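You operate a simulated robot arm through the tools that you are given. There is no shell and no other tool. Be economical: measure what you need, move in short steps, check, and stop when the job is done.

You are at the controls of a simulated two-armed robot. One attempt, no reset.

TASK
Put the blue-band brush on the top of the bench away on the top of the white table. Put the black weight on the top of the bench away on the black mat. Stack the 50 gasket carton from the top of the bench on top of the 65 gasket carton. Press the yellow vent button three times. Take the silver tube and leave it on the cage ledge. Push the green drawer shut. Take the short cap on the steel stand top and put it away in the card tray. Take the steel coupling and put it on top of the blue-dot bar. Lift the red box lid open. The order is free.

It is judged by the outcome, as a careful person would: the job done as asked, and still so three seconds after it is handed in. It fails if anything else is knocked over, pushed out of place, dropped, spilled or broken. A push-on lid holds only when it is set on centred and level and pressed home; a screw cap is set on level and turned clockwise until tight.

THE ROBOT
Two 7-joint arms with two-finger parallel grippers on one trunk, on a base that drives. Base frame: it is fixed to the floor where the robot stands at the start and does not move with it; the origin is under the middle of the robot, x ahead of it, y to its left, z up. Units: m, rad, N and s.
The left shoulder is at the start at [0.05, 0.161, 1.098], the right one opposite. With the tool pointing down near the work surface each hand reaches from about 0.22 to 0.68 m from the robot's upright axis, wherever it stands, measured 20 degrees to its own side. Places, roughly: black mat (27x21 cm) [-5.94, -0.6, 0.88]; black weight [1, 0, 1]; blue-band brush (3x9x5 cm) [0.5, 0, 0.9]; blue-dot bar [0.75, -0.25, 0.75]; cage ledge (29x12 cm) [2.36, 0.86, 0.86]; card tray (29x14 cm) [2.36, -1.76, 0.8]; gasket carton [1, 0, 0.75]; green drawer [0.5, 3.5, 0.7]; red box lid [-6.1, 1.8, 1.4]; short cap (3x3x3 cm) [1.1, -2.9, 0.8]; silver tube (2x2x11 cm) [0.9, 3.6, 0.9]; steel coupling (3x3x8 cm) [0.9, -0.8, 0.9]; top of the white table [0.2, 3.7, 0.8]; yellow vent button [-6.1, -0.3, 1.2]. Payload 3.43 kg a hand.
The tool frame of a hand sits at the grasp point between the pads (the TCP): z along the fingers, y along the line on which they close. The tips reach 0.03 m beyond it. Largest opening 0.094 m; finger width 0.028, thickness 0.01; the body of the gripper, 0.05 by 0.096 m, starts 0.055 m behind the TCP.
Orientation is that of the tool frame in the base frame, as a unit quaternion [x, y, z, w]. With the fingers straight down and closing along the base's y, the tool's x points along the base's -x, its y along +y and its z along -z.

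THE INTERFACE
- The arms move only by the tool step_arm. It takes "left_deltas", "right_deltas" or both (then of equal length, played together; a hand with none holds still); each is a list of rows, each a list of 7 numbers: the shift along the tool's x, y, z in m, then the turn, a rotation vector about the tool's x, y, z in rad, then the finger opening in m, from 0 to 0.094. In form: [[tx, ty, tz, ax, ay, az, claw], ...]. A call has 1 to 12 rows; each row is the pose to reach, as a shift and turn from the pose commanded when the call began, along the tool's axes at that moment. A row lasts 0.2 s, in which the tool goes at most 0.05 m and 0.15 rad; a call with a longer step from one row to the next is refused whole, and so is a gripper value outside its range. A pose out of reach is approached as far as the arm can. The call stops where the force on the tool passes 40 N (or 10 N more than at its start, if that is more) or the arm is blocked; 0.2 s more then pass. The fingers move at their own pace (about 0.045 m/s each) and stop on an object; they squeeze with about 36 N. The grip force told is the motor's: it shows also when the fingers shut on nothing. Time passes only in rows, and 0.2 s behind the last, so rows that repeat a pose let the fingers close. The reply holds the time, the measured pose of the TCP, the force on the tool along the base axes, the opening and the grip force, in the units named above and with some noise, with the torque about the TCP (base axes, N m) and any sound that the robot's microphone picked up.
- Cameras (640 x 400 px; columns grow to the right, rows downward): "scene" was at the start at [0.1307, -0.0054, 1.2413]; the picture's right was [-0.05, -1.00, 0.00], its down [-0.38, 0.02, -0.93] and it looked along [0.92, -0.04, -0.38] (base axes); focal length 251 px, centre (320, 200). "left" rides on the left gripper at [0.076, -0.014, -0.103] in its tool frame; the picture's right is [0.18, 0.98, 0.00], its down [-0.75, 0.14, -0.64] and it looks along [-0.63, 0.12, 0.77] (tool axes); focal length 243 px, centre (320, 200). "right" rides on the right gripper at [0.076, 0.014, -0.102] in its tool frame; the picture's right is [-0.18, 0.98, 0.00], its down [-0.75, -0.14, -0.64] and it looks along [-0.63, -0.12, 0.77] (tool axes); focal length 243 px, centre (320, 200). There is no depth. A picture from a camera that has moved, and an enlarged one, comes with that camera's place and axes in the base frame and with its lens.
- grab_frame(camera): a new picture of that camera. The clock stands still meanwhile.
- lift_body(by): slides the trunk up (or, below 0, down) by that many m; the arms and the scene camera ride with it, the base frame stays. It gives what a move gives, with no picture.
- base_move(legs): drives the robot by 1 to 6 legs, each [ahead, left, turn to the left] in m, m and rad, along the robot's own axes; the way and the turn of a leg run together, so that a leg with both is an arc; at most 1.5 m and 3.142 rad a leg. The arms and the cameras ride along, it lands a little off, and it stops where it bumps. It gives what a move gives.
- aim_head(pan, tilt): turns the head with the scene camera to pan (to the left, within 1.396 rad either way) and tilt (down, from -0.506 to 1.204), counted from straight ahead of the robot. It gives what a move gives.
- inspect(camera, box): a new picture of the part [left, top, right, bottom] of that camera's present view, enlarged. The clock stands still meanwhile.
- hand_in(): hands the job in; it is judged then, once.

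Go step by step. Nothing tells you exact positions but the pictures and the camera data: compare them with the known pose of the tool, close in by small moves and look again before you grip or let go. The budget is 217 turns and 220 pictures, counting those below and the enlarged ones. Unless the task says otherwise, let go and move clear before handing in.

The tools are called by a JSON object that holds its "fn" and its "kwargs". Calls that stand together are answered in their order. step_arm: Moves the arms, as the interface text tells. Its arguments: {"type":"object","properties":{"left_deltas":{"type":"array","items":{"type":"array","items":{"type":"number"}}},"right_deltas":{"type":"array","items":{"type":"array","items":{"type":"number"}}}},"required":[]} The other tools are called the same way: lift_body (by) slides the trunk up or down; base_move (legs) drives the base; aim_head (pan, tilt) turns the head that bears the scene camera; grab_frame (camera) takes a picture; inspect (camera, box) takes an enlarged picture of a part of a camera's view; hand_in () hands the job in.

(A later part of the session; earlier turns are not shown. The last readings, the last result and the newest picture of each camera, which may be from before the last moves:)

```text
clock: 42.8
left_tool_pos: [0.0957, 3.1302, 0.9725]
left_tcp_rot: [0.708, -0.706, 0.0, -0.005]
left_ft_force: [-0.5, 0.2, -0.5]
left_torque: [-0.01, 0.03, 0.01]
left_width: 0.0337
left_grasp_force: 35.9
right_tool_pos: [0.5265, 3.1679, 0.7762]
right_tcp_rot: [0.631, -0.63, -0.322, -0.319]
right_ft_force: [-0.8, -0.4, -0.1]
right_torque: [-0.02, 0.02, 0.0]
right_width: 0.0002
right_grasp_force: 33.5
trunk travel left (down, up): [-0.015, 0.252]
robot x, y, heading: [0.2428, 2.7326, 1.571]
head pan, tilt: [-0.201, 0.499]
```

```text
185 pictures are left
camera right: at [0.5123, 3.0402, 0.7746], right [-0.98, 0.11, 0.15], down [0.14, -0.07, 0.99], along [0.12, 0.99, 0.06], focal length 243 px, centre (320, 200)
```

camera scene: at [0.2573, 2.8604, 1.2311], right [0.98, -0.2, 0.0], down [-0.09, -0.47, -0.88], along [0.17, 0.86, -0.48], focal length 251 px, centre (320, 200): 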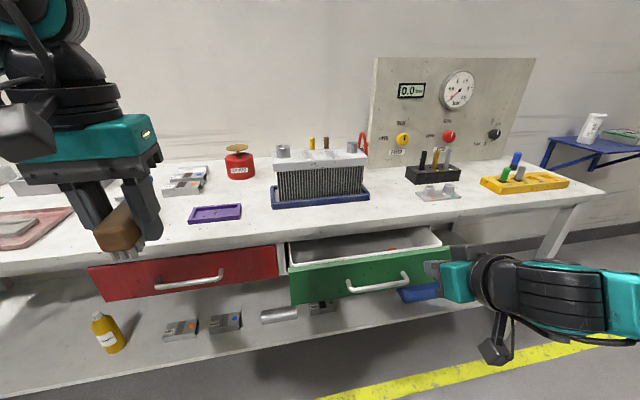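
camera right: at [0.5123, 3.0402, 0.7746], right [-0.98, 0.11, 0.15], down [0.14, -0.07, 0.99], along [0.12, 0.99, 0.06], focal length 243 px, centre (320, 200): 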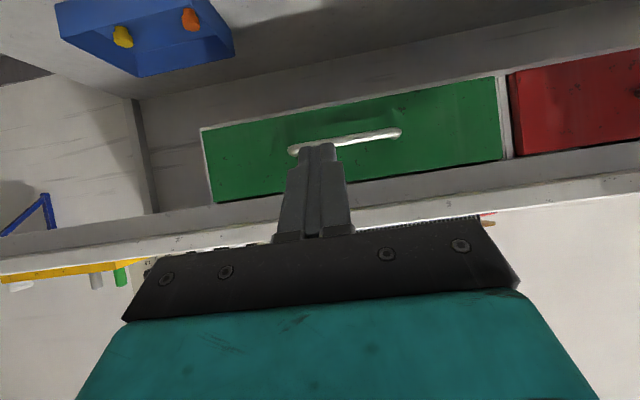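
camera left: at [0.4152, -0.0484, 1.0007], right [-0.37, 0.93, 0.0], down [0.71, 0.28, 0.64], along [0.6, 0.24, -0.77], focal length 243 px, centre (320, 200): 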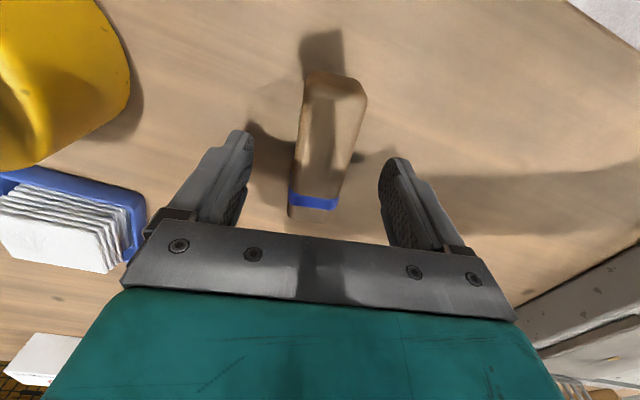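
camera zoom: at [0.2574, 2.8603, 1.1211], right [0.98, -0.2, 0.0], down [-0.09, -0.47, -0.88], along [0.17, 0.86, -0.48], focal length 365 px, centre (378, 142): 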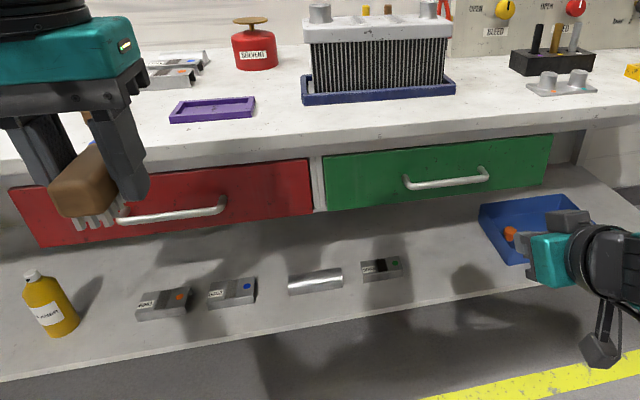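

The green drawer is flush with the red one. I raise the trunk, bring the right hand back to fingers-down, and move right along the table.

{"fn": "lift_body", "kwargs": {"by": 0.11}}

{"fn": "step_arm", "kwargs": {"right_deltas": [[-0.029, 0, -0.021, 0, 0.135, 0, 0.03], [-0.058, 0, -0.042, 0, 0.27, 0, 0.06], [-0.087, 0, -0.063, 0, 0.405, 0, 0.094], [-0.116, 0, -0.084, 0, 0.54, 0, 0.094], [-0.145, 0, -0.105, 0, 0.675, 0, 0.094], [-0.174, 0, -0.126, 0, 0.81, 0, 0.094], [-0.203, 0, -0.147, 0, 0.945, 0, 0.094]]}}

{"fn": "base_move", "kwargs": {"legs": [[0.1, -0.5, 0]]}}

{"fn": "aim_head", "kwargs": {"pan": 0, "tilt": 0.6}}

{"fn": "grab_frame", "kwargs": {"camera": "scene"}}

{"fn": "grab_frame", "kwargs": {"camera": "left"}}

{"fn": "grab_frame", "kwargs": {"camera": "right"}}

```text
clock: 44.3
left_tool_pos: [0.0967, 3.1312, 1.0827]
left_tcp_rot: [0.708, -0.706, -0.001, -0.005]
left_ft_force: [0.3, -0.6, -1.0]
left_torque: [-0.02, 0.0, 0.0]
left_width: 0.0333
left_grasp_force: 35.9
right_tool_pos: [0.5285, 3.1693, 0.886]
right_tcp_rot: [0.631, -0.63, -0.321, -0.319]
right_ft_force: [0.2, -1.3, 0.2]
right_torque: [-0.03, -0.03, -0.03]
right_width: 0.0
right_grasp_force: 33.1
trunk travel left (down, up): [-0.125, 0.142]
robot x, y, heading: [0.2393, 2.7314, 1.57]
head pan, tilt: [-0.201, 0.499]
```

```text
clock: 45.9
left_tool_pos: [0.0956, 3.1291, 1.0823]
left_tcp_rot: [0.708, -0.706, 0.001, -0.005]
left_ft_force: [-0.2, -0.3, -0.2]
left_torque: [0.01, 0.0, 0.02]
left_width: 0.0339
left_grasp_force: 36.1
right_tool_pos: [0.5265, 3.1696, 1.1384]
right_tcp_rot: [0.707, -0.707, 0.002, 0.003]
right_ft_force: [-0.5, -0.4, -0.4]
right_torque: [0.01, -0.01, 0.02]
right_width: 0.094
right_grasp_force: 0.0
trunk travel left (down, up): [-0.125, 0.142]
robot x, y, heading: [0.2421, 2.732, 1.573]
head pan, tilt: [-0.201, 0.499]
```

```text
clock: 50.7
left_tool_pos: [0.5933, 3.2319, 1.0822]
left_tcp_rot: [0.709, -0.705, 0.0, -0.004]
left_ft_force: [0.0, 0.1, -0.9]
left_torque: [-0.03, 0.0, -0.02]
left_width: 0.0336
left_grasp_force: 35.8
right_tool_pos: [1.0253, 3.2717, 1.1383]
right_tcp_rot: [0.708, -0.706, 0.001, 0.003]
right_ft_force: [0.5, -0.6, 0.1]
right_torque: [0.01, -0.01, -0.02]
right_width: 0.0937
right_grasp_force: 0.2
trunk travel left (down, up): [-0.125, 0.142]
robot x, y, heading: [0.7389, 2.8353, 1.569]
head pan, tilt: [-0.201, 0.499]
```

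```text
clock: 51.5
left_tool_pos: [0.5931, 3.2319, 1.084]
left_tcp_rot: [0.708, -0.706, 0.0, -0.005]
left_ft_force: [0.3, -0.2, -1.1]
left_torque: [0.01, -0.01, -0.05]
left_width: 0.0335
left_grasp_force: 36.0
right_tool_pos: [1.0247, 3.2726, 1.1383]
right_tcp_rot: [0.708, -0.706, 0.001, 0.003]
right_ft_force: [-0.4, -1.0, -0.3]
right_torque: [0.0, 0.02, -0.03]
right_width: 0.094
right_grasp_force: 0.1
trunk travel left (down, up): [-0.125, 0.142]
robot x, y, heading: [0.7411, 2.8361, 1.57]
head pan, tilt: [0.0, 0.6]
```

```text
184 pictures are left
camera scene: at [0.7365, 2.9615, 1.222], right [1.0, 0.0, 0.0], down [0.0, -0.56, -0.83], along [0.0, 0.83, -0.56], focal length 251 px, centre (320, 200)
```

scene: 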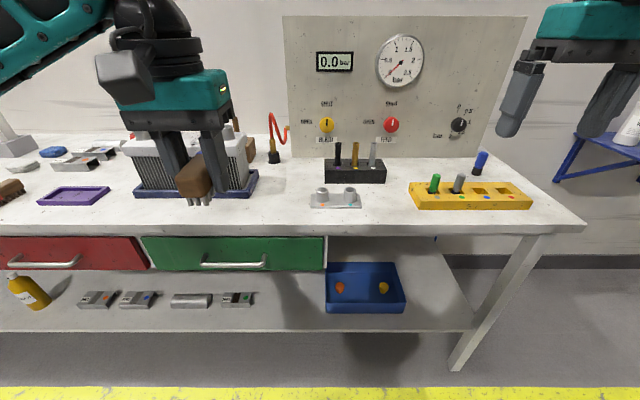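

```text
183 pictures are left
camera left: at [0.6087, 3.1563, 1.1836], right [-0.98, -0.19, -0.01], down [-0.15, 0.75, 0.65], along [-0.12, 0.64, -0.76], focal length 243 px, centre (320, 200)
```

left: 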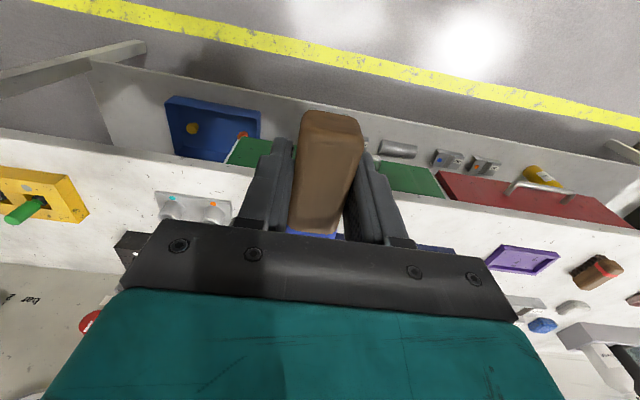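

```text
182 pictures are left
camera right: at [1.0101, 3.1956, 1.2401], right [-0.98, 0.18, 0.0], down [0.14, 0.76, 0.64], along [0.12, 0.63, -0.77], focal length 243 px, centre (320, 200)
```

right: 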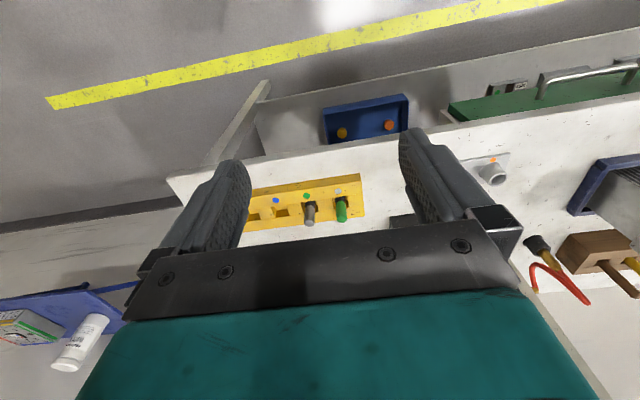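

Table top is at z≈0.85, front edge y≈3.41. Free spot for the brush: about (0.645, 3.52), between radiator and rack. I drive 0.12 m closer and bring the brush over it.

{"fn": "base_move", "kwargs": {"legs": [[0.12, 0, 0]]}}

{"fn": "step_arm", "kwargs": {"left_deltas": [[-0.04, -0.013, 0, 0, 0, 0, 0.015], [-0.08, -0.026, 0, 0, 0, 0, 0.015], [-0.12, -0.039, 0, 0, 0, 0, 0.015], [-0.168, -0.052, 0.0, 0, 0, 0, 0.015], [-0.168, -0.052, 0.04, 0, 0, 0, 0.015], [-0.168, -0.052, 0.08, 0, 0, 0, 0.015], [-0.168, -0.052, 0.12, 0, 0, 0, 0.015]]}}

{"fn": "grab_frame", "kwargs": {"camera": "scene"}}

{"fn": "grab_frame", "kwargs": {"camera": "left"}}

```text
clock: 52.7
left_tool_pos: [0.593, 3.3519, 1.0819]
left_tcp_rot: [0.708, -0.706, 0.0, -0.005]
left_ft_force: [0.2, 0.0, -0.5]
left_torque: [-0.03, -0.03, 0.04]
left_width: 0.0338
left_grasp_force: 35.7
right_tool_pos: [1.025, 3.3925, 1.1376]
right_tcp_rot: [0.708, -0.707, 0.001, 0.003]
right_ft_force: [-0.1, 0.4, -0.3]
right_torque: [-0.03, 0.03, 0.01]
right_width: 0.0942
right_grasp_force: 0.0
trunk travel left (down, up): [-0.125, 0.142]
robot x, y, heading: [0.7387, 2.9489, 1.573]
head pan, tilt: [0.0, 0.6]
```

```text
clock: 54.3
left_tool_pos: [0.6455, 3.521, 0.9622]
left_tcp_rot: [0.708, -0.706, 0.0, -0.004]
left_ft_force: [1.1, -0.4, -0.3]
left_torque: [0.0, -0.03, -0.01]
left_width: 0.0337
left_grasp_force: 35.7
right_tool_pos: [1.0234, 3.3917, 1.1383]
right_tcp_rot: [0.708, -0.707, 0.001, 0.002]
right_ft_force: [-0.2, 0.0, 0.2]
right_torque: [-0.01, -0.02, 0.01]
right_width: 0.0941
right_grasp_force: 0.1
trunk travel left (down, up): [-0.125, 0.142]
robot x, y, heading: [0.7356, 2.9568, 1.575]
head pan, tilt: [0.0, 0.6]
```

```text
181 pictures are left
camera scene: at [0.7362, 3.0809, 1.222], right [1.0, 0.0, 0.0], down [0.0, -0.57, -0.82], along [0.0, 0.82, -0.57], focal length 251 px, centre (320, 200)
```

scene: 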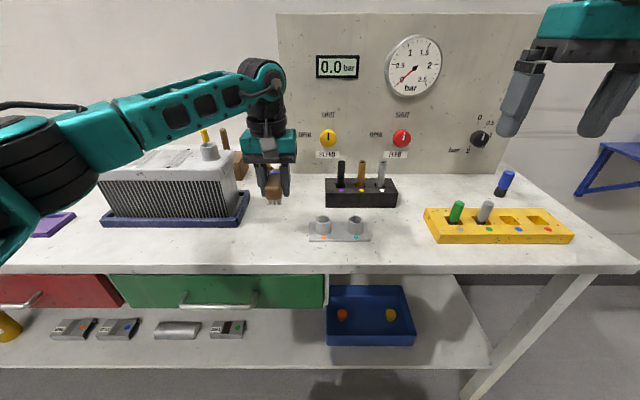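

```text
180 pictures are left
camera left: at [0.6609, 3.445, 1.0642], right [-0.98, -0.19, -0.01], down [-0.15, 0.75, 0.65], along [-0.12, 0.64, -0.76], focal length 243 px, centre (320, 200)
```

left: 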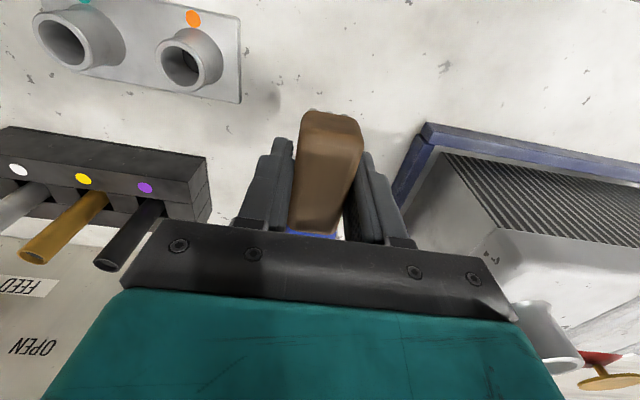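

Clear all around. I lower the brush to the table top.

{"fn": "step_arm", "kwargs": {"left_deltas": [[0, 0, 0.03, 0, 0, 0, 0.015], [0, 0, 0.06, 0, 0, 0, 0.015], [0, 0, 0.07, 0, 0, 0, 0.015], [0, 0, 0.077, 0, 0, 0, 0.015]]}}

{"fn": "inspect", "kwargs": {"camera": "scene", "box": [220, 160, 380, 260]}}

```text
clock: 55.3
left_tool_pos: [0.6454, 3.5207, 0.8857]
left_tcp_rot: [0.708, -0.706, -0.001, -0.004]
left_ft_force: [0.1, -0.3, -0.1]
left_torque: [-0.01, 0.03, -0.02]
left_width: 0.0335
left_grasp_force: 36.1
right_tool_pos: [1.0241, 3.3906, 1.1374]
right_tcp_rot: [0.707, -0.707, 0.001, 0.002]
right_ft_force: [-1.0, 0.4, -0.1]
right_torque: [0.0, 0.01, 0.05]
right_width: 0.094
right_grasp_force: 0.1
trunk travel left (down, up): [-0.125, 0.142]
robot x, y, heading: [0.7381, 2.9504, 1.571]
head pan, tilt: [0.0, 0.6]
```

```text
4.00 times, centred on (300, 210) of scene
camera zoom: at [0.7363, 3.0807, 1.222], right [1.0, 0.0, 0.0], down [0.0, -0.57, -0.82], along [0.0, 0.82, -0.57], focal length 1002 px, centre (400, 160)
```

zoom: 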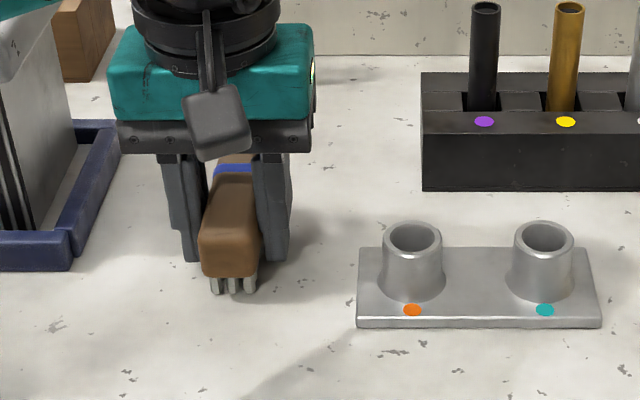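

No contact force yet; I go down in small steps till it is felt.

{"fn": "step_arm", "kwargs": {"left_deltas": [[0, 0, 0.002, 0, 0, 0, 0.015], [0, 0, 0.004, 0, 0, 0, 0.015]]}}

```text
clock: 55.9
left_tool_pos: [0.6462, 3.5206, 0.8837]
left_tcp_rot: [0.708, -0.706, -0.001, -0.006]
left_ft_force: [0.2, 0.6, 4.2]
left_torque: [-0.14, 0.09, -0.02]
left_width: 0.0337
left_grasp_force: 35.5
right_tool_pos: [1.0243, 3.3911, 1.1375]
right_tcp_rot: [0.708, -0.707, 0.001, 0.003]
right_ft_force: [-0.4, -0.2, 0.4]
right_torque: [0.0, 0.01, -0.03]
right_width: 0.094
right_grasp_force: 0.1
trunk travel left (down, up): [-0.125, 0.142]
robot x, y, heading: [0.7403, 2.9555, 1.572]
head pan, tilt: [0.0, 0.6]
```

Contact felt: the table is at 0.85. I open and lift away.

{"fn": "step_arm", "kwargs": {"left_deltas": [[0, 0, 0, 0, 0, 0, 0.04], [0, 0, 0, 0, 0, 0, 0.06], [0, 0, 0, 0, 0, 0, 0.065], [0, 0, -0.04, 0, 0, 0, 0.065], [0, 0, -0.08, 0, 0, 0, 0.065], [0, 0, -0.12, 0, 0, 0, 0.065], [0, 0, -0.16, 0, 0, 0, 0.065], [0, 0, -0.2, 0, 0, 0, 0.065]]}}

{"fn": "grab_frame", "kwargs": {"camera": "scene"}}

{"fn": "inspect", "kwargs": {"camera": "scene", "box": [340, 150, 410, 220]}}

{"fn": "grab_frame", "kwargs": {"camera": "right"}}

```text
clock: 57.7
left_tool_pos: [0.6449, 3.5194, 1.0844]
left_tcp_rot: [0.708, -0.706, -0.001, -0.005]
left_ft_force: [-0.2, -0.2, 0.2]
left_torque: [0.0, 0.0, 0.01]
left_width: 0.0649
left_grasp_force: 0.0
right_tool_pos: [1.0252, 3.3916, 1.1388]
right_tcp_rot: [0.708, -0.707, 0.002, 0.002]
right_ft_force: [-0.4, -0.3, -0.4]
right_torque: [-0.01, -0.04, -0.04]
right_width: 0.0941
right_grasp_force: 0.1
trunk travel left (down, up): [-0.125, 0.142]
robot x, y, heading: [0.7412, 2.9524, 1.574]
head pan, tilt: [0.0, 0.6]
```

```text
178 pictures are left
camera scene: at [0.7365, 3.0803, 1.222], right [1.0, 0.0, 0.0], down [0.0, -0.56, -0.83], along [0.0, 0.83, -0.56], focal length 251 px, centre (320, 200)
```

scene: 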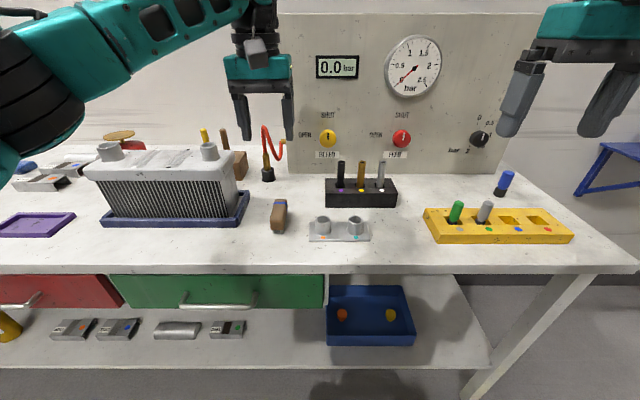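

```text
5.71 times, centred on (375, 185) of scene
camera zoom: at [0.7365, 3.0803, 1.222], right [1.0, 0.0, 0.0], down [0.0, -0.56, -0.83], along [0.0, 0.83, -0.56], focal length 1432 px, centre (6, 286)
```

zoom: 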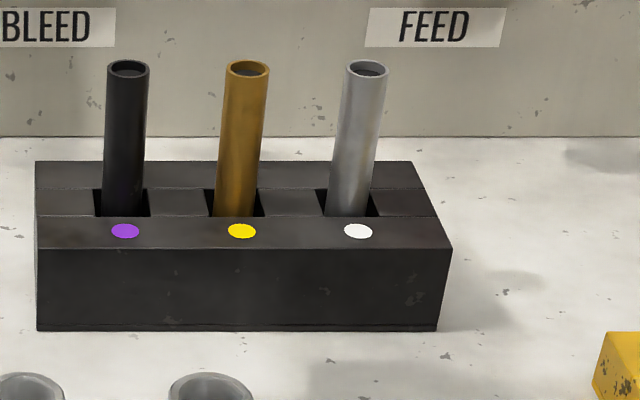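

```text
176 pictures are left
camera right: at [1.0101, 3.3144, 1.2402], right [-0.98, 0.18, 0.0], down [0.14, 0.76, 0.64], along [0.12, 0.63, -0.77], focal length 243 px, centre (320, 200)
```

right: 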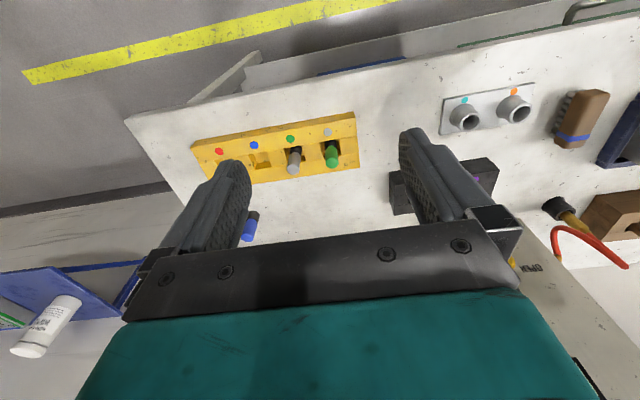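

The brush stands well on the table. Next the silver tube: in the black rack at about (0.888, 3.626), top ≈0.96. I draw the left arm back, drive 7 cm closer and bring the right hand over it with narrow opening.

{"fn": "step_arm", "kwargs": {"left_deltas": [[0.04, 0, -0.02, 0, 0, 0, 0.065], [0.08, 0.02, -0.04, 0, 0, 0, 0.065], [0.12, 0.04, -0.05, 0, 0, 0, 0.065], [0.16, 0.06, -0.05, 0, 0, 0, 0.065], [0.2, 0.08, -0.05, 0, 0, 0, 0.065]]}}

{"fn": "base_move", "kwargs": {"legs": [[0.07, 0, 0]]}}

{"fn": "step_arm", "kwargs": {"right_deltas": [[-0.035, 0.03, 0.01, 0, 0, 0, 0.06], [-0.07, 0.06, 0.02, 0, 0, 0, 0.042], [-0.105, 0.09, 0.03, 0, 0, 0, 0.042], [-0.14, 0.115, 0.04, 0, 0, 0, 0.042], [-0.165, 0.137, 0.06, 0, 0, 0, 0.042], [-0.165, 0.137, 0.09, 0, 0, 0, 0.042], [-0.165, 0.137, 0.1, 0, 0, 0, 0.042]]}}

{"fn": "grab_frame", "kwargs": {"camera": "right"}}

{"fn": "grab_frame", "kwargs": {"camera": "scene"}}

```text
clock: 58.9
left_tool_pos: [0.5636, 3.3169, 1.1315]
left_tcp_rot: [0.709, -0.705, -0.001, -0.005]
left_ft_force: [-0.5, -0.8, 0.4]
left_torque: [0.0, 0.0, 0.01]
left_width: 0.0648
left_grasp_force: 0.1
right_tool_pos: [1.023, 3.3907, 1.1392]
right_tcp_rot: [0.708, -0.706, 0.001, 0.002]
right_ft_force: [-0.2, 0.0, 0.0]
right_torque: [0.0, 0.0, 0.02]
right_width: 0.0942
right_grasp_force: 0.0
trunk travel left (down, up): [-0.125, 0.142]
robot x, y, heading: [0.7386, 2.9534, 1.573]
head pan, tilt: [0.0, 0.6]
```

```text
clock: 59.9
left_tool_pos: [0.5641, 3.3876, 1.1311]
left_tcp_rot: [0.708, -0.706, -0.001, -0.005]
left_ft_force: [0.0, -0.3, -0.7]
left_torque: [-0.01, 0.0, 0.0]
left_width: 0.0651
left_grasp_force: 0.0
right_tool_pos: [1.0247, 3.4611, 1.1367]
right_tcp_rot: [0.708, -0.706, 0.002, 0.003]
right_ft_force: [0.4, 0.7, 0.1]
right_torque: [-0.02, 0.01, 0.01]
right_width: 0.0939
right_grasp_force: 0.1
trunk travel left (down, up): [-0.125, 0.142]
robot x, y, heading: [0.74, 3.0224, 1.571]
head pan, tilt: [0.0, 0.6]
```

```text
clock: 61.5
left_tool_pos: [0.5645, 3.3876, 1.1324]
left_tcp_rot: [0.708, -0.706, 0.001, -0.005]
left_ft_force: [-0.5, 0.4, -0.8]
left_torque: [-0.02, -0.02, 0.07]
left_width: 0.0649
left_grasp_force: 0.2
right_tool_pos: [0.8863, 3.6248, 1.037]
right_tcp_rot: [0.708, -0.707, 0.0, 0.002]
right_ft_force: [-0.6, 0.6, -0.1]
right_torque: [0.03, 0.03, -0.01]
right_width: 0.0419
right_grasp_force: 0.0
trunk travel left (down, up): [-0.125, 0.142]
robot x, y, heading: [0.7383, 3.0244, 1.572]
head pan, tilt: [0.0, 0.6]
```

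```text
175 pictures are left
camera right: at [0.8717, 3.5483, 1.1389], right [-0.98, 0.18, 0.0], down [0.14, 0.76, 0.64], along [0.12, 0.63, -0.77], focal length 243 px, centre (320, 200)
```

right: 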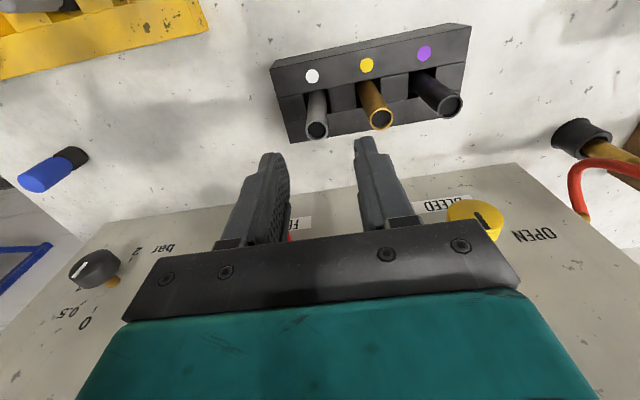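

```text
174 pictures are left
camera scene: at [0.7361, 3.1504, 1.222], right [1.0, 0.0, 0.0], down [0.0, -0.56, -0.83], along [0.0, 0.83, -0.56], focal length 251 px, centre (320, 200)
```

scene: 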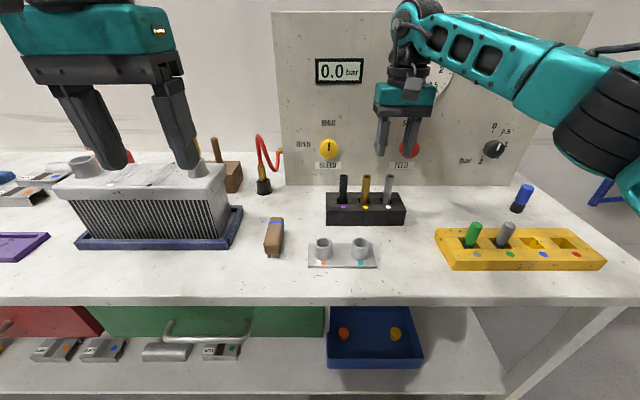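

The tube is centred under the hand within a few millimetres. I descend to z≈0.945 and close.

{"fn": "step_arm", "kwargs": {"right_deltas": [[0, 0.001, 0.03, 0, 0, 0, 0.042], [0, 0.001, 0.06, 0, 0, 0, 0.042], [0, 0.001, 0.092, 0, 0, 0, 0.042], [0, 0.001, 0.092, 0, 0, 0, 0.02], [0, 0.001, 0.092, 0, 0, 0, 0.01], [0, 0.001, 0.092, 0, 0, 0, 0.01], [0, 0.001, 0.092, 0, 0, 0, 0.01]]}}

{"fn": "inspect", "kwargs": {"camera": "scene", "box": [320, 130, 460, 230]}}

```text
clock: 63.1
left_tool_pos: [0.5639, 3.3884, 1.1318]
left_tcp_rot: [0.708, -0.706, -0.001, -0.004]
left_ft_force: [-0.2, -0.4, -0.1]
left_torque: [-0.01, -0.01, -0.03]
left_width: 0.0651
left_grasp_force: 0.2
right_tool_pos: [0.8846, 3.626, 0.9444]
right_tcp_rot: [0.707, -0.707, 0.001, 0.003]
right_ft_force: [2.6, -0.4, 0.1]
right_torque: [-0.02, 0.08, 0.02]
right_width: 0.0165
right_grasp_force: 35.8
trunk travel left (down, up): [-0.125, 0.142]
robot x, y, heading: [0.7359, 3.023, 1.576]
head pan, tilt: [0.0, 0.6]
```

```text
4.00 times, centred on (390, 180) of scene
camera zoom: at [0.7366, 3.1505, 1.222], right [1.0, 0.0, 0.0], down [0.0, -0.57, -0.82], along [0.0, 0.82, -0.57], focal length 1002 px, centre (40, 280)
```

zoom: 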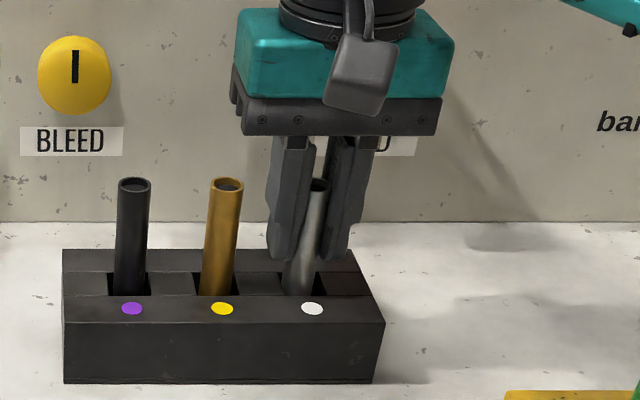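

Gripped. I lift it straight out.

{"fn": "step_arm", "kwargs": {"right_deltas": [[0, 0, -0.03, 0, 0, 0, 0.01], [0, 0, -0.06, 0, 0, 0, 0.01], [0, 0, -0.09, 0, 0, 0, 0.01], [0, 0, -0.13, 0, 0, 0, 0.01], [0, 0, -0.17, 0, 0, 0, 0.01], [0.04, 0, -0.19, 0, 0, 0, 0.01], [0.08, 0, -0.19, 0, 0, 0, 0.01], [0.12, -0.03, -0.19, 0, 0, 0, 0.01], [0.16, -0.06, -0.19, 0, 0, 0, 0.01]]}}

{"fn": "grab_frame", "kwargs": {"camera": "scene"}}

{"fn": "grab_frame", "kwargs": {"camera": "right"}}

```text
clock: 65.1
left_tool_pos: [0.5651, 3.3858, 1.1314]
left_tcp_rot: [0.709, -0.705, -0.002, -0.005]
left_ft_force: [0.6, -0.2, 0.3]
left_torque: [-0.01, 0.03, 0.0]
left_width: 0.0649
left_grasp_force: 0.1
right_tool_pos: [0.946, 3.4645, 1.136]
right_tcp_rot: [-0.707, 0.708, -0.001, -0.004]
right_ft_force: [0.0, 0.6, -0.3]
right_torque: [0.02, 0.0, -0.01]
right_width: 0.0165
right_grasp_force: 35.9
trunk travel left (down, up): [-0.125, 0.142]
robot x, y, heading: [0.7397, 3.02, 1.579]
head pan, tilt: [0.0, 0.6]
```

```text
172 pictures are left
camera scene: at [0.7367, 3.1499, 1.2221], right [1.0, 0.0, 0.0], down [0.0, -0.56, -0.83], along [0.0, 0.83, -0.56], focal length 251 px, centre (320, 200)
```

scene: 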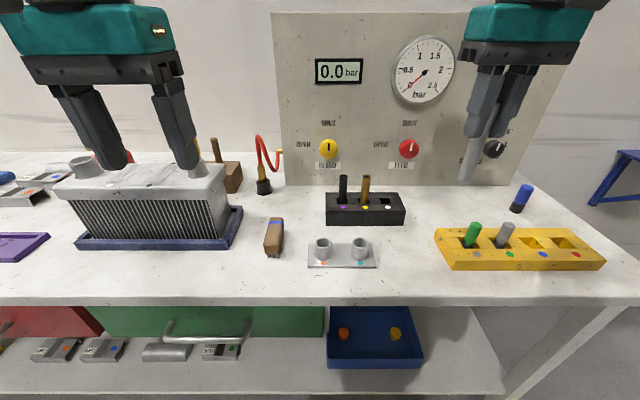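

```text
171 pictures are left
camera right: at [0.9322, 3.3879, 1.2385], right [-0.98, 0.18, 0.0], down [0.14, 0.76, 0.64], along [0.12, 0.63, -0.77], focal length 243 px, centre (320, 200)
```

right: 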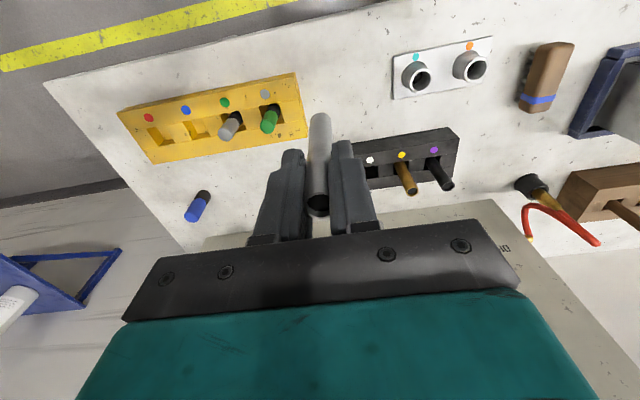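

The tube is held upright. I back away from the table, turn to face +x, and look at the way to the cage.

{"fn": "base_move", "kwargs": {"legs": [[-0.65, 0, 0], [0, 0, -1.571]]}}

{"fn": "aim_head", "kwargs": {"pan": -0.5, "tilt": 0.4}}

{"fn": "grab_frame", "kwargs": {"camera": "scene"}}

```text
clock: 72.5
left_tool_pos: [1.1008, 2.5556, 1.1312]
left_tcp_rot: [-0.009, 1.0, -0.003, 0.003]
left_ft_force: [-0.2, 0.7, -0.3]
left_torque: [0.01, 0.01, -0.02]
left_width: 0.0649
left_grasp_force: 0.1
right_tool_pos: [1.184, 2.1748, 1.1363]
right_tcp_rot: [-0.006, 1.0, 0.0, -0.003]
right_ft_force: [0.1, 0.1, -0.8]
right_torque: [0.0, 0.0, 0.02]
right_width: 0.0168
right_grasp_force: 36.7
trunk travel left (down, up): [-0.125, 0.142]
robot x, y, heading: [0.7409, 2.3761, 0.019]
head pan, tilt: [0.0, 0.6]
```

```text
clock: 73.4
left_tool_pos: [1.1013, 2.5555, 1.1305]
left_tcp_rot: [-0.009, 1.0, -0.004, 0.004]
left_ft_force: [-0.6, 0.1, -0.2]
left_torque: [0.04, -0.03, -0.01]
left_width: 0.0651
left_grasp_force: 0.0
right_tool_pos: [1.1845, 2.1749, 1.1346]
right_tcp_rot: [-0.007, 1.0, 0.0, -0.003]
right_ft_force: [0.0, 1.0, 0.3]
right_torque: [-0.01, 0.01, 0.01]
right_width: 0.0164
right_grasp_force: 35.8
trunk travel left (down, up): [-0.125, 0.142]
robot x, y, heading: [0.7376, 2.3778, 0.018]
head pan, tilt: [-0.499, 0.4]
```

```text
170 pictures are left
camera scene: at [0.8592, 2.3335, 1.2402], right [-0.46, -0.89, 0.0], down [-0.34, 0.18, -0.92], along [0.82, -0.43, -0.39], focal length 251 px, centre (320, 200)
```

scene: 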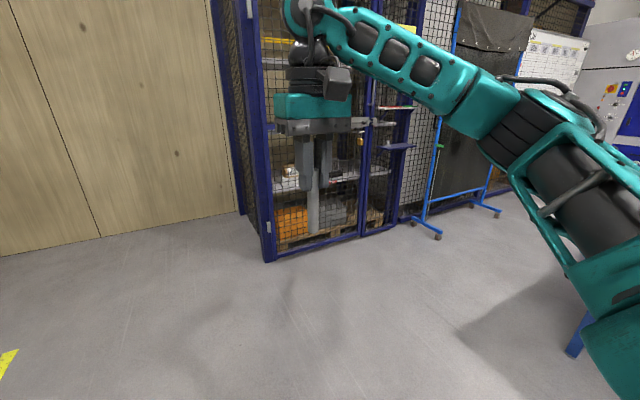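

The blue ledge is on the cage at about (2.36, 0.85, 0.85). I drive ahead to x≈1.7 and strafe right towards it.

{"fn": "base_move", "kwargs": {"legs": [[0.97, 0, -0.018], [0, -1.2, 0]]}}

{"fn": "aim_head", "kwargs": {"pan": -0.2, "tilt": 0.5}}

{"fn": "grab_frame", "kwargs": {"camera": "scene"}}

```text
clock: 88.9
left_tool_pos: [2.072, 1.3464, 1.131]
left_tcp_rot: [0.005, 1.0, -0.003, 0.004]
left_ft_force: [-0.4, -0.5, -0.1]
left_torque: [0.03, -0.02, 0.01]
left_width: 0.0651
left_grasp_force: 0.1
right_tool_pos: [2.1469, 0.9629, 1.1365]
right_tcp_rot: [0.006, 1.0, 0.001, -0.003]
right_ft_force: [0.2, 0.4, -1.0]
right_torque: [0.02, -0.04, -0.02]
right_width: 0.0169
right_grasp_force: 36.1
trunk travel left (down, up): [-0.125, 0.142]
robot x, y, heading: [1.706, 1.1787, -0.011]
head pan, tilt: [-0.499, 0.4]
```

```text
clock: 89.7
left_tool_pos: [2.0732, 1.3469, 1.1302]
left_tcp_rot: [0.004, 1.0, -0.003, 0.003]
left_ft_force: [0.3, -0.3, 0.2]
left_torque: [0.0, -0.02, 0.0]
left_width: 0.0653
left_grasp_force: 0.1
right_tool_pos: [2.1463, 0.9636, 1.1374]
right_tcp_rot: [0.006, 1.0, 0.001, -0.003]
right_ft_force: [-0.3, -0.5, -0.3]
right_torque: [-0.02, -0.03, 0.01]
right_width: 0.0168
right_grasp_force: 36.2
trunk travel left (down, up): [-0.125, 0.142]
robot x, y, heading: [1.7059, 1.1788, -0.014]
head pan, tilt: [-0.201, 0.499]
```

```text
169 pictures are left
camera scene: at [1.8333, 1.1566, 1.2311], right [-0.21, -0.98, 0.0], down [-0.47, 0.1, -0.88], along [0.86, -0.19, -0.48], focal length 251 px, centre (320, 200)
```

scene: 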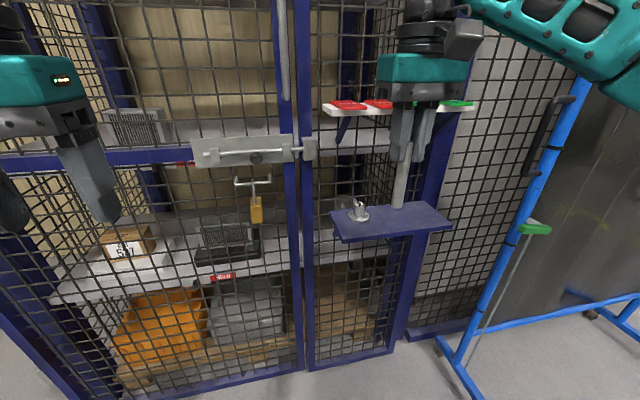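

The ledge is ahead; a small object stands on its left part, and a narrow shelf hangs above. I zoom in.

{"fn": "inspect", "kwargs": {"camera": "scene", "box": [310, 80, 490, 250]}}

{"fn": "grab_frame", "kwargs": {"camera": "right"}}

```text
2.35 times, centred on (400, 165) of scene
camera zoom: at [1.8333, 1.1566, 1.2311], right [-0.21, -0.98, 0.0], down [-0.47, 0.1, -0.88], along [0.86, -0.19, -0.48], focal length 590 px, centre (132, 282)
```

zoom: 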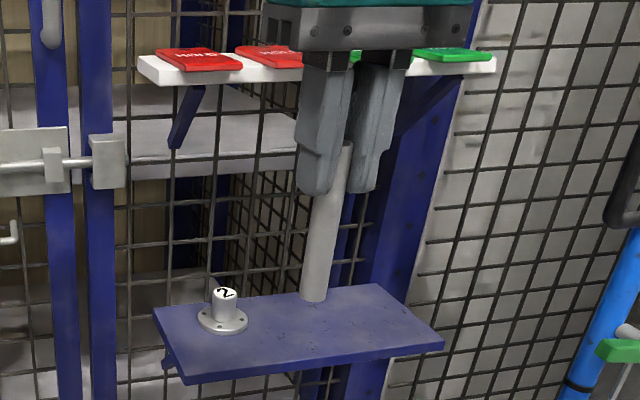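

```text
167 pictures are left
camera right: at [2.0703, 0.9781, 1.2384], right [0.2, 0.98, 0.0], down [0.75, -0.15, 0.64], along [0.63, -0.12, -0.77], focal length 243 px, centre (320, 200)
```

right: 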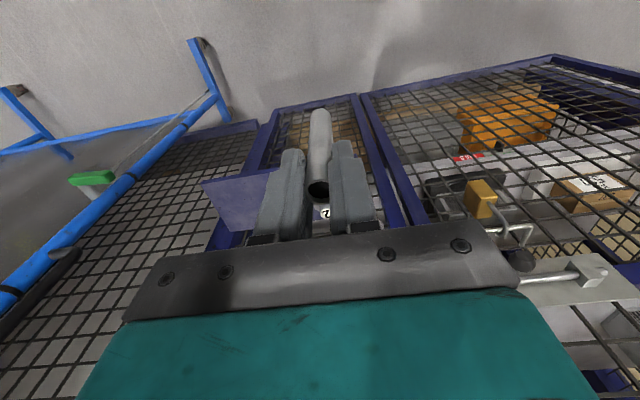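

A shelf hangs ~0.28 m above the ledge, so the tube must be set in with the hand pitched forward. I'll stand the tube on the bench's back edge first and regrip it pitched. I turn round to face the bench.

{"fn": "base_move", "kwargs": {"legs": [[0, 0, 1.577], [0, 0, 1.577]]}}

{"fn": "aim_head", "kwargs": {"pan": 0.4, "tilt": 0.5}}

{"fn": "grab_frame", "kwargs": {"camera": "scene"}}

```text
clock: 97.8
left_tool_pos: [1.3405, 1.0067, 1.1319]
left_tcp_rot: [1.0, -0.002, -0.004, -0.003]
left_ft_force: [-0.5, 0.4, 0.5]
left_torque: [0.0, 0.02, -0.02]
left_width: 0.0652
left_grasp_force: 0.0
right_tool_pos: [1.2667, 1.3886, 1.1364]
right_tcp_rot: [1.0, -0.004, 0.003, 0.001]
right_ft_force: [-0.4, 0.0, 0.4]
right_torque: [0.01, 0.0, 0.02]
right_width: 0.0166
right_grasp_force: 36.0
trunk travel left (down, up): [-0.125, 0.142]
robot x, y, heading: [1.7106, 1.1785, 3.129]
head pan, tilt: [-0.201, 0.499]
```

```text
clock: 98.8
left_tool_pos: [1.3401, 1.0068, 1.1318]
left_tcp_rot: [1.0, -0.003, -0.004, -0.004]
left_ft_force: [0.0, 0.4, -0.6]
left_torque: [0.0, 0.0, 0.01]
left_width: 0.0651
left_grasp_force: 0.1
right_tool_pos: [1.2654, 1.3888, 1.1356]
right_tcp_rot: [1.0, -0.004, 0.003, 0.001]
right_ft_force: [0.2, -0.2, -1.4]
right_torque: [0.0, 0.03, 0.02]
right_width: 0.017
right_grasp_force: 35.6
trunk travel left (down, up): [-0.125, 0.142]
robot x, y, heading: [1.7043, 1.179, 3.135]
head pan, tilt: [0.4, 0.499]
```

```text
166 pictures are left
camera scene: at [1.5802, 1.142, 1.2311], right [-0.38, 0.92, 0.0], down [0.44, 0.18, -0.88], along [-0.81, -0.33, -0.48], focal length 251 px, centre (320, 200)
```

scene: 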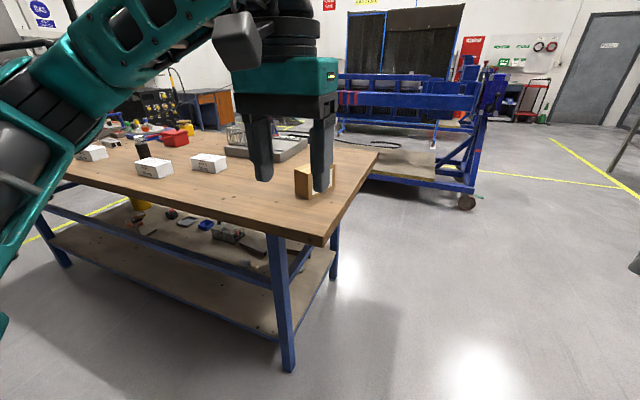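

I strafe along the bench's back to y≈0.45, x≈1.5, so the tube comes over free bench at about (1.06, 0.66).

{"fn": "base_move", "kwargs": {"legs": [[0, 0.73, 0], [0.2, 0, 0]]}}

{"fn": "aim_head", "kwargs": {"pan": 0, "tilt": 0.7}}

{"fn": "grab_frame", "kwargs": {"camera": "scene"}}

{"fn": "grab_frame", "kwargs": {"camera": "right"}}

{"fn": "grab_frame", "kwargs": {"camera": "left"}}

```text
clock: 106.8
left_tool_pos: [1.1329, 0.2805, 1.1306]
left_tcp_rot: [1.0, -0.005, -0.003, -0.003]
left_ft_force: [0.6, 0.7, -0.8]
left_torque: [-0.01, 0.0, 0.0]
left_width: 0.0649
left_grasp_force: 0.1
right_tool_pos: [1.0595, 0.6639, 1.1352]
right_tcp_rot: [1.0, -0.007, 0.002, 0.001]
right_ft_force: [-0.5, -0.4, 0.2]
right_torque: [-0.01, 0.01, 0.02]
right_width: 0.0172
right_grasp_force: 36.5
trunk travel left (down, up): [-0.125, 0.142]
robot x, y, heading: [1.4991, 0.4509, 3.131]
head pan, tilt: [0.4, 0.499]
```

```text
clock: 107.7
left_tool_pos: [1.1335, 0.2815, 1.1299]
left_tcp_rot: [1.0, -0.006, -0.003, -0.003]
left_ft_force: [-0.7, 0.2, -0.9]
left_torque: [-0.01, 0.05, -0.01]
left_width: 0.065
left_grasp_force: 0.0
right_tool_pos: [1.0604, 0.6636, 1.1361]
right_tcp_rot: [1.0, -0.006, 0.003, 0.001]
right_ft_force: [-0.9, 0.6, -0.6]
right_torque: [0.0, -0.01, -0.01]
right_width: 0.0167
right_grasp_force: 36.3
trunk travel left (down, up): [-0.125, 0.142]
robot x, y, heading: [1.4994, 0.4508, 3.135]
head pan, tilt: [0.0, 0.7]
```

```text
165 pictures are left
camera scene: at [1.3731, 0.4512, 1.2134], right [0.01, 1.0, 0.0], down [0.64, -0.01, -0.77], along [-0.77, 0.01, -0.64], focal length 251 px, centre (320, 200)
```

scene: 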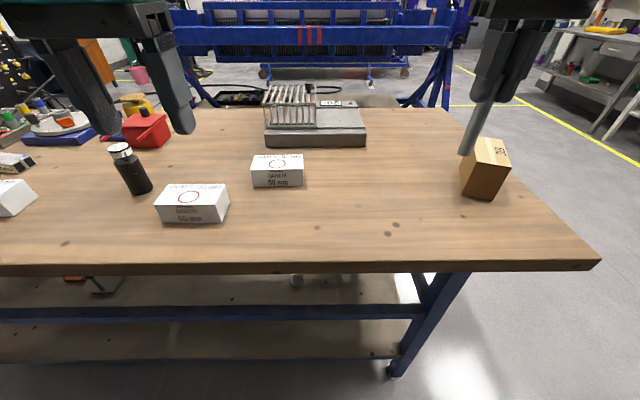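

```text
164 pictures are left
camera right: at [1.1355, 0.6482, 1.2385], right [-0.2, -0.98, 0.0], down [-0.75, 0.15, 0.64], along [-0.63, 0.12, -0.77], focal length 243 px, centre (320, 200)
```

right: 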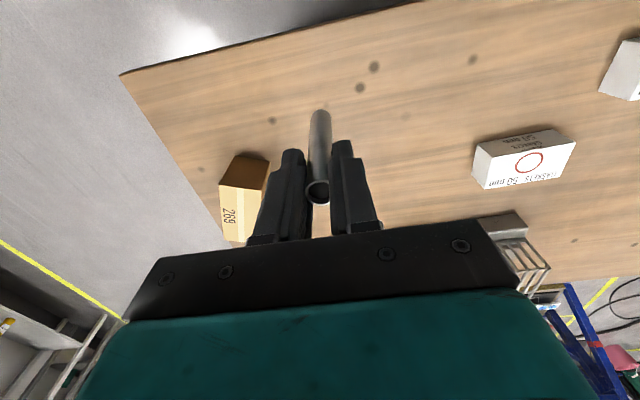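

```text
163 pictures are left
camera left: at [1.2117, 0.2956, 1.2322], right [0.17, -0.98, -0.01], down [-0.75, -0.14, 0.65], along [-0.64, -0.11, -0.76], focal length 243 px, centre (320, 200)
```

left: 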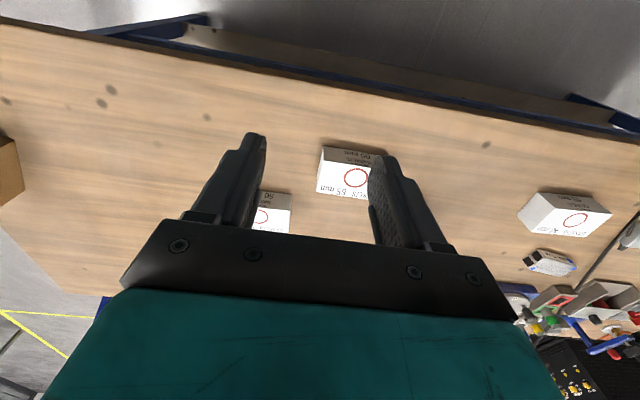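

The spot below the tube is free. I lower it to the bench.

{"fn": "step_arm", "kwargs": {"right_deltas": [[0, 0, 0.05, 0, 0, 0, 0.01], [0, 0, 0.1, 0, 0, 0, 0.01], [0, 0, 0.15, 0, 0, 0, 0.01], [0, 0, 0.175, 0, 0, 0, 0.01], [0, 0, 0.182, 0, 0, 0, 0.01]]}}

{"fn": "inspect", "kwargs": {"camera": "scene", "box": [420, 100, 580, 260]}}

```text
clock: 108.9
left_tool_pos: [1.1338, 0.2806, 1.1321]
left_tcp_rot: [1.0, -0.005, -0.004, -0.004]
left_ft_force: [0.6, -0.7, 0.4]
left_torque: [0.0, -0.01, -0.03]
left_width: 0.0649
left_grasp_force: 0.1
right_tool_pos: [1.0616, 0.6649, 0.9551]
right_tcp_rot: [1.0, -0.006, 0.0, 0.001]
right_ft_force: [-0.1, 1.5, 5.2]
right_torque: [0.09, -0.04, 0.0]
right_width: 0.0167
right_grasp_force: 36.1
trunk travel left (down, up): [-0.125, 0.142]
robot x, y, heading: [1.4992, 0.4525, 3.128]
head pan, tilt: [0.0, 0.7]
```

```text
2.50 times, centred on (500, 180) of scene
camera zoom: at [1.3737, 0.4512, 1.2136], right [0.01, 1.0, 0.0], down [0.64, -0.01, -0.77], along [-0.77, 0.01, -0.64], focal length 627 px, centre (-130, 250)
```

zoom: 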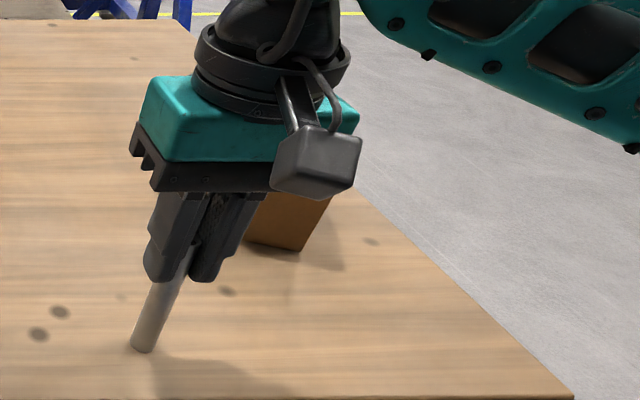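

Contact with the bench, tube upright. I open slightly and look before leaving.

{"fn": "step_arm", "kwargs": {"right_deltas": [[0, 0, 0, 0, 0, 0, 0.02], [0, 0, 0, 0, 0, 0, 0.025], [0, 0, 0, 0, 0, 0, 0.035], [0, 0, 0, 0, 0, 0, 0.035]]}}

{"fn": "inspect", "kwargs": {"camera": "scene", "box": [420, 100, 580, 260]}}

{"fn": "inspect", "kwargs": {"camera": "right", "box": [240, 80, 400, 220]}}

```text
clock: 109.9
left_tool_pos: [1.1324, 0.2817, 1.131]
left_tcp_rot: [1.0, -0.005, -0.003, -0.004]
left_ft_force: [-0.4, 0.6, -0.3]
left_torque: [-0.02, -0.01, 0.0]
left_width: 0.0648
left_grasp_force: 0.0
right_tool_pos: [1.062, 0.6638, 0.9547]
right_tcp_rot: [1.0, -0.006, 0.002, 0.001]
right_ft_force: [-0.6, -0.5, 0.3]
right_torque: [-0.03, 0.01, -0.01]
right_width: 0.0352
right_grasp_force: 0.0
trunk travel left (down, up): [-0.125, 0.142]
robot x, y, heading: [1.4969, 0.4539, 3.128]
head pan, tilt: [0.0, 0.7]
```

```text
2.50 times, centred on (500, 180) of scene
camera zoom: at [1.3732, 0.4513, 1.2134], right [0.01, 1.0, 0.0], down [0.64, -0.01, -0.76], along [-0.76, 0.01, -0.64], focal length 627 px, centre (-130, 250)
```

zoom: 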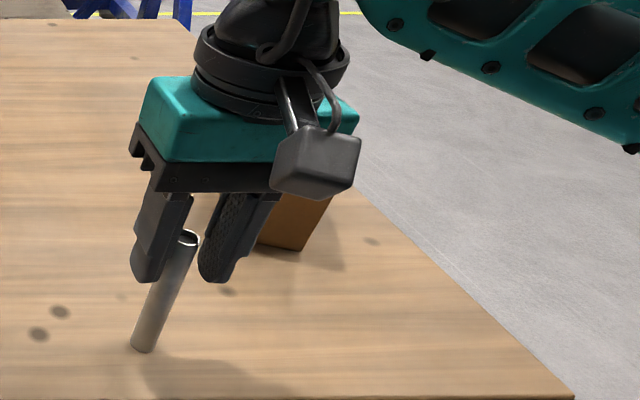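

```text
2.86 times, centred on (320, 150) of right
camera zoom: at [1.1368, 0.6483, 1.0562], right [-0.2, -0.98, 0.0], down [-0.75, 0.15, 0.64], along [-0.63, 0.12, -0.77], focal length 693 px, centre (320, 343)
```

zoom: 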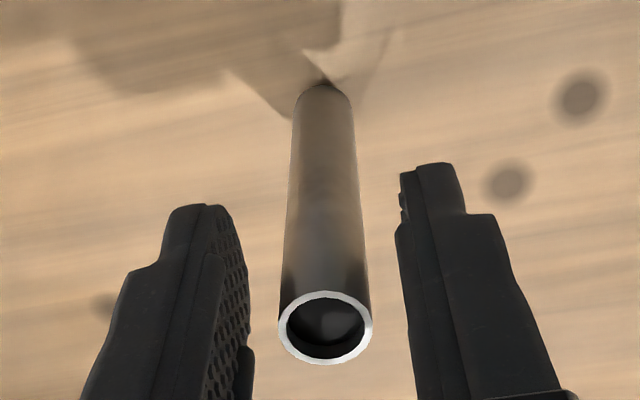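

The tube stands alone. I raise the right hand and look at the cartons.

{"fn": "step_arm", "kwargs": {"right_deltas": [[0, 0, -0.05, 0, 0, 0, 0.035], [0, 0, -0.1, 0, 0, 0, 0.035], [0, 0, -0.15, 0, 0, 0, 0.035], [0, 0, -0.2, 0, 0, 0, 0.035]]}}

{"fn": "inspect", "kwargs": {"camera": "scene", "box": [140, 140, 320, 240]}}

{"fn": "grab_frame", "kwargs": {"camera": "scene"}}

```text
clock: 110.9
left_tool_pos: [1.1333, 0.2816, 1.1319]
left_tcp_rot: [1.0, -0.005, -0.004, -0.004]
left_ft_force: [-1.1, -0.2, -0.2]
left_torque: [0.03, 0.02, -0.01]
left_width: 0.0652
left_grasp_force: 0.1
right_tool_pos: [1.0615, 0.6631, 1.1545]
right_tcp_rot: [1.0, -0.006, 0.002, 0.0]
right_ft_force: [0.0, -1.0, 0.8]
right_torque: [0.01, -0.01, -0.02]
right_width: 0.0349
right_grasp_force: 0.0
trunk travel left (down, up): [-0.125, 0.142]
robot x, y, heading: [1.5013, 0.4473, 3.126]
head pan, tilt: [0.0, 0.7]
```

```text
3.56 times, centred on (230, 190) of scene
camera zoom: at [1.3737, 0.4509, 1.2134], right [0.01, 1.0, 0.0], down [0.64, -0.01, -0.77], along [-0.77, 0.01, -0.64], focal length 891 px, centre (640, 236)
```

zoom: 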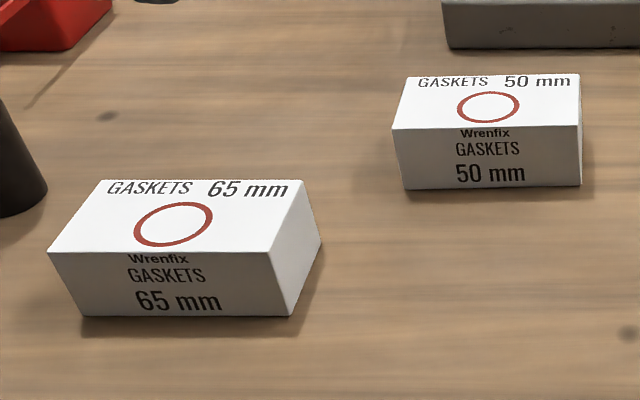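

```text
158 pictures are left
camera scene: at [1.3737, 0.4509, 1.2134], right [0.01, 1.0, 0.0], down [0.64, -0.01, -0.77], along [-0.77, 0.01, -0.64], focal length 251 px, centre (320, 200)
```

scene: 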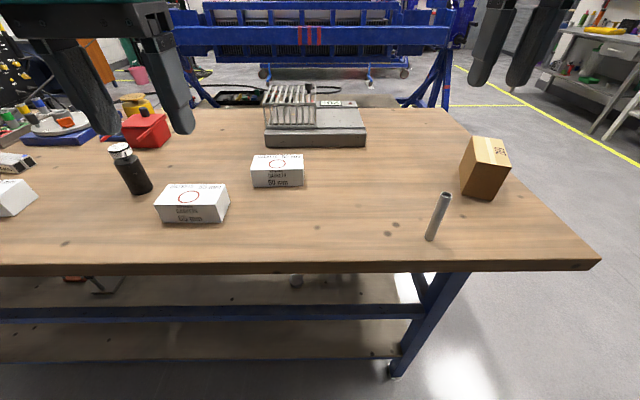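

50 carton: centre (0.858, 0.358), top 0.899; 65 carton: centre (0.977, 0.198). I bring the left hand over the 50 carton, turned 90° to grip across its 6.4 cm side.

{"fn": "step_arm", "kwargs": {"left_deltas": [[-0.025, -0.007, 0.007, 0, 0, 0.143, 0.08], [-0.05, -0.014, 0.014, 0, 0, 0.286, 0.094], [-0.075, -0.021, 0.021, 0, 0, 0.429, 0.094], [-0.1, -0.028, 0.028, 0, 0, 0.571, 0.094], [-0.125, -0.035, 0.035, 0, 0, 0.714, 0.094], [-0.15, -0.042, 0.042, 0, 0, 0.857, 0.094], [-0.175, -0.049, 0.049, 0, 0, 1.0, 0.094], [-0.2, -0.056, 0.056, 0, 0, 1.143, 0.094], [-0.225, -0.063, 0.063, 0, 0, 1.286, 0.094], [-0.25, -0.07, 0.07, 0, 0, 1.428, 0.094], [-0.275, -0.076, 0.08, 0, 0, 1.571, 0.094]]}}

{"fn": "grab_frame", "kwargs": {"camera": "left"}}

{"fn": "grab_frame", "kwargs": {"camera": "scene"}}

```text
clock: 113.3
left_tool_pos: [1.1597, 0.41, 1.0581]
left_tcp_rot: [0.72, -0.694, -0.009, 0.004]
left_ft_force: [0.4, -0.3, 0.5]
left_torque: [0.0, 0.02, 0.01]
left_width: 0.0938
left_grasp_force: 0.1
left hand out of reach, approached as far as the arm can: row 6, 7, 8, 9, 10, 11
right_tool_pos: [1.061, 0.6636, 1.155]
right_tcp_rot: [1.0, -0.006, 0.002, 0.001]
right_ft_force: [-0.1, -0.3, 0.9]
right_torque: [0.0, 0.0, 0.0]
right_width: 0.0352
right_grasp_force: 0.0
trunk travel left (down, up): [-0.125, 0.142]
robot x, y, heading: [1.4974, 0.4502, 3.131]
head pan, tilt: [0.0, 0.7]
```

```text
157 pictures are left
camera left: at [1.1799, 0.3341, 1.16], right [-0.98, -0.22, 0.02], down [-0.16, 0.74, 0.65], along [-0.16, 0.63, -0.76], focal length 243 px, centre (320, 200)
```

left: 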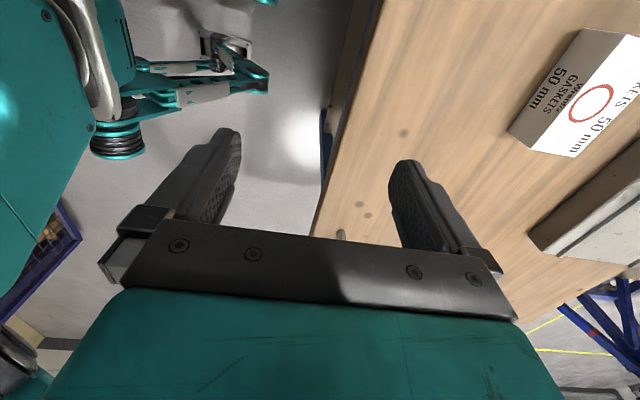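

```text
156 pictures are left
camera scene: at [1.3734, 0.4506, 1.2134], right [0.01, 1.0, 0.0], down [0.64, -0.01, -0.77], along [-0.77, 0.01, -0.64], focal length 251 px, centre (320, 200)
```

scene: 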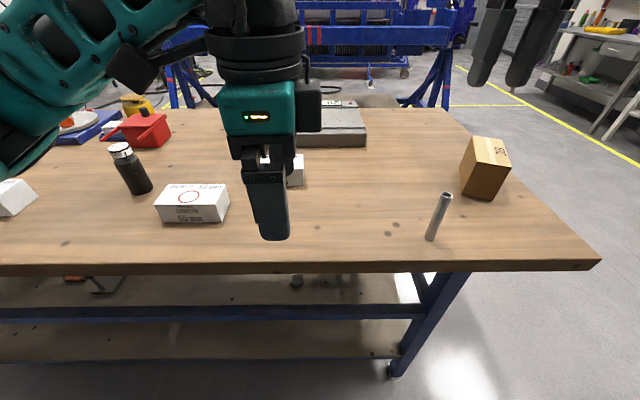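

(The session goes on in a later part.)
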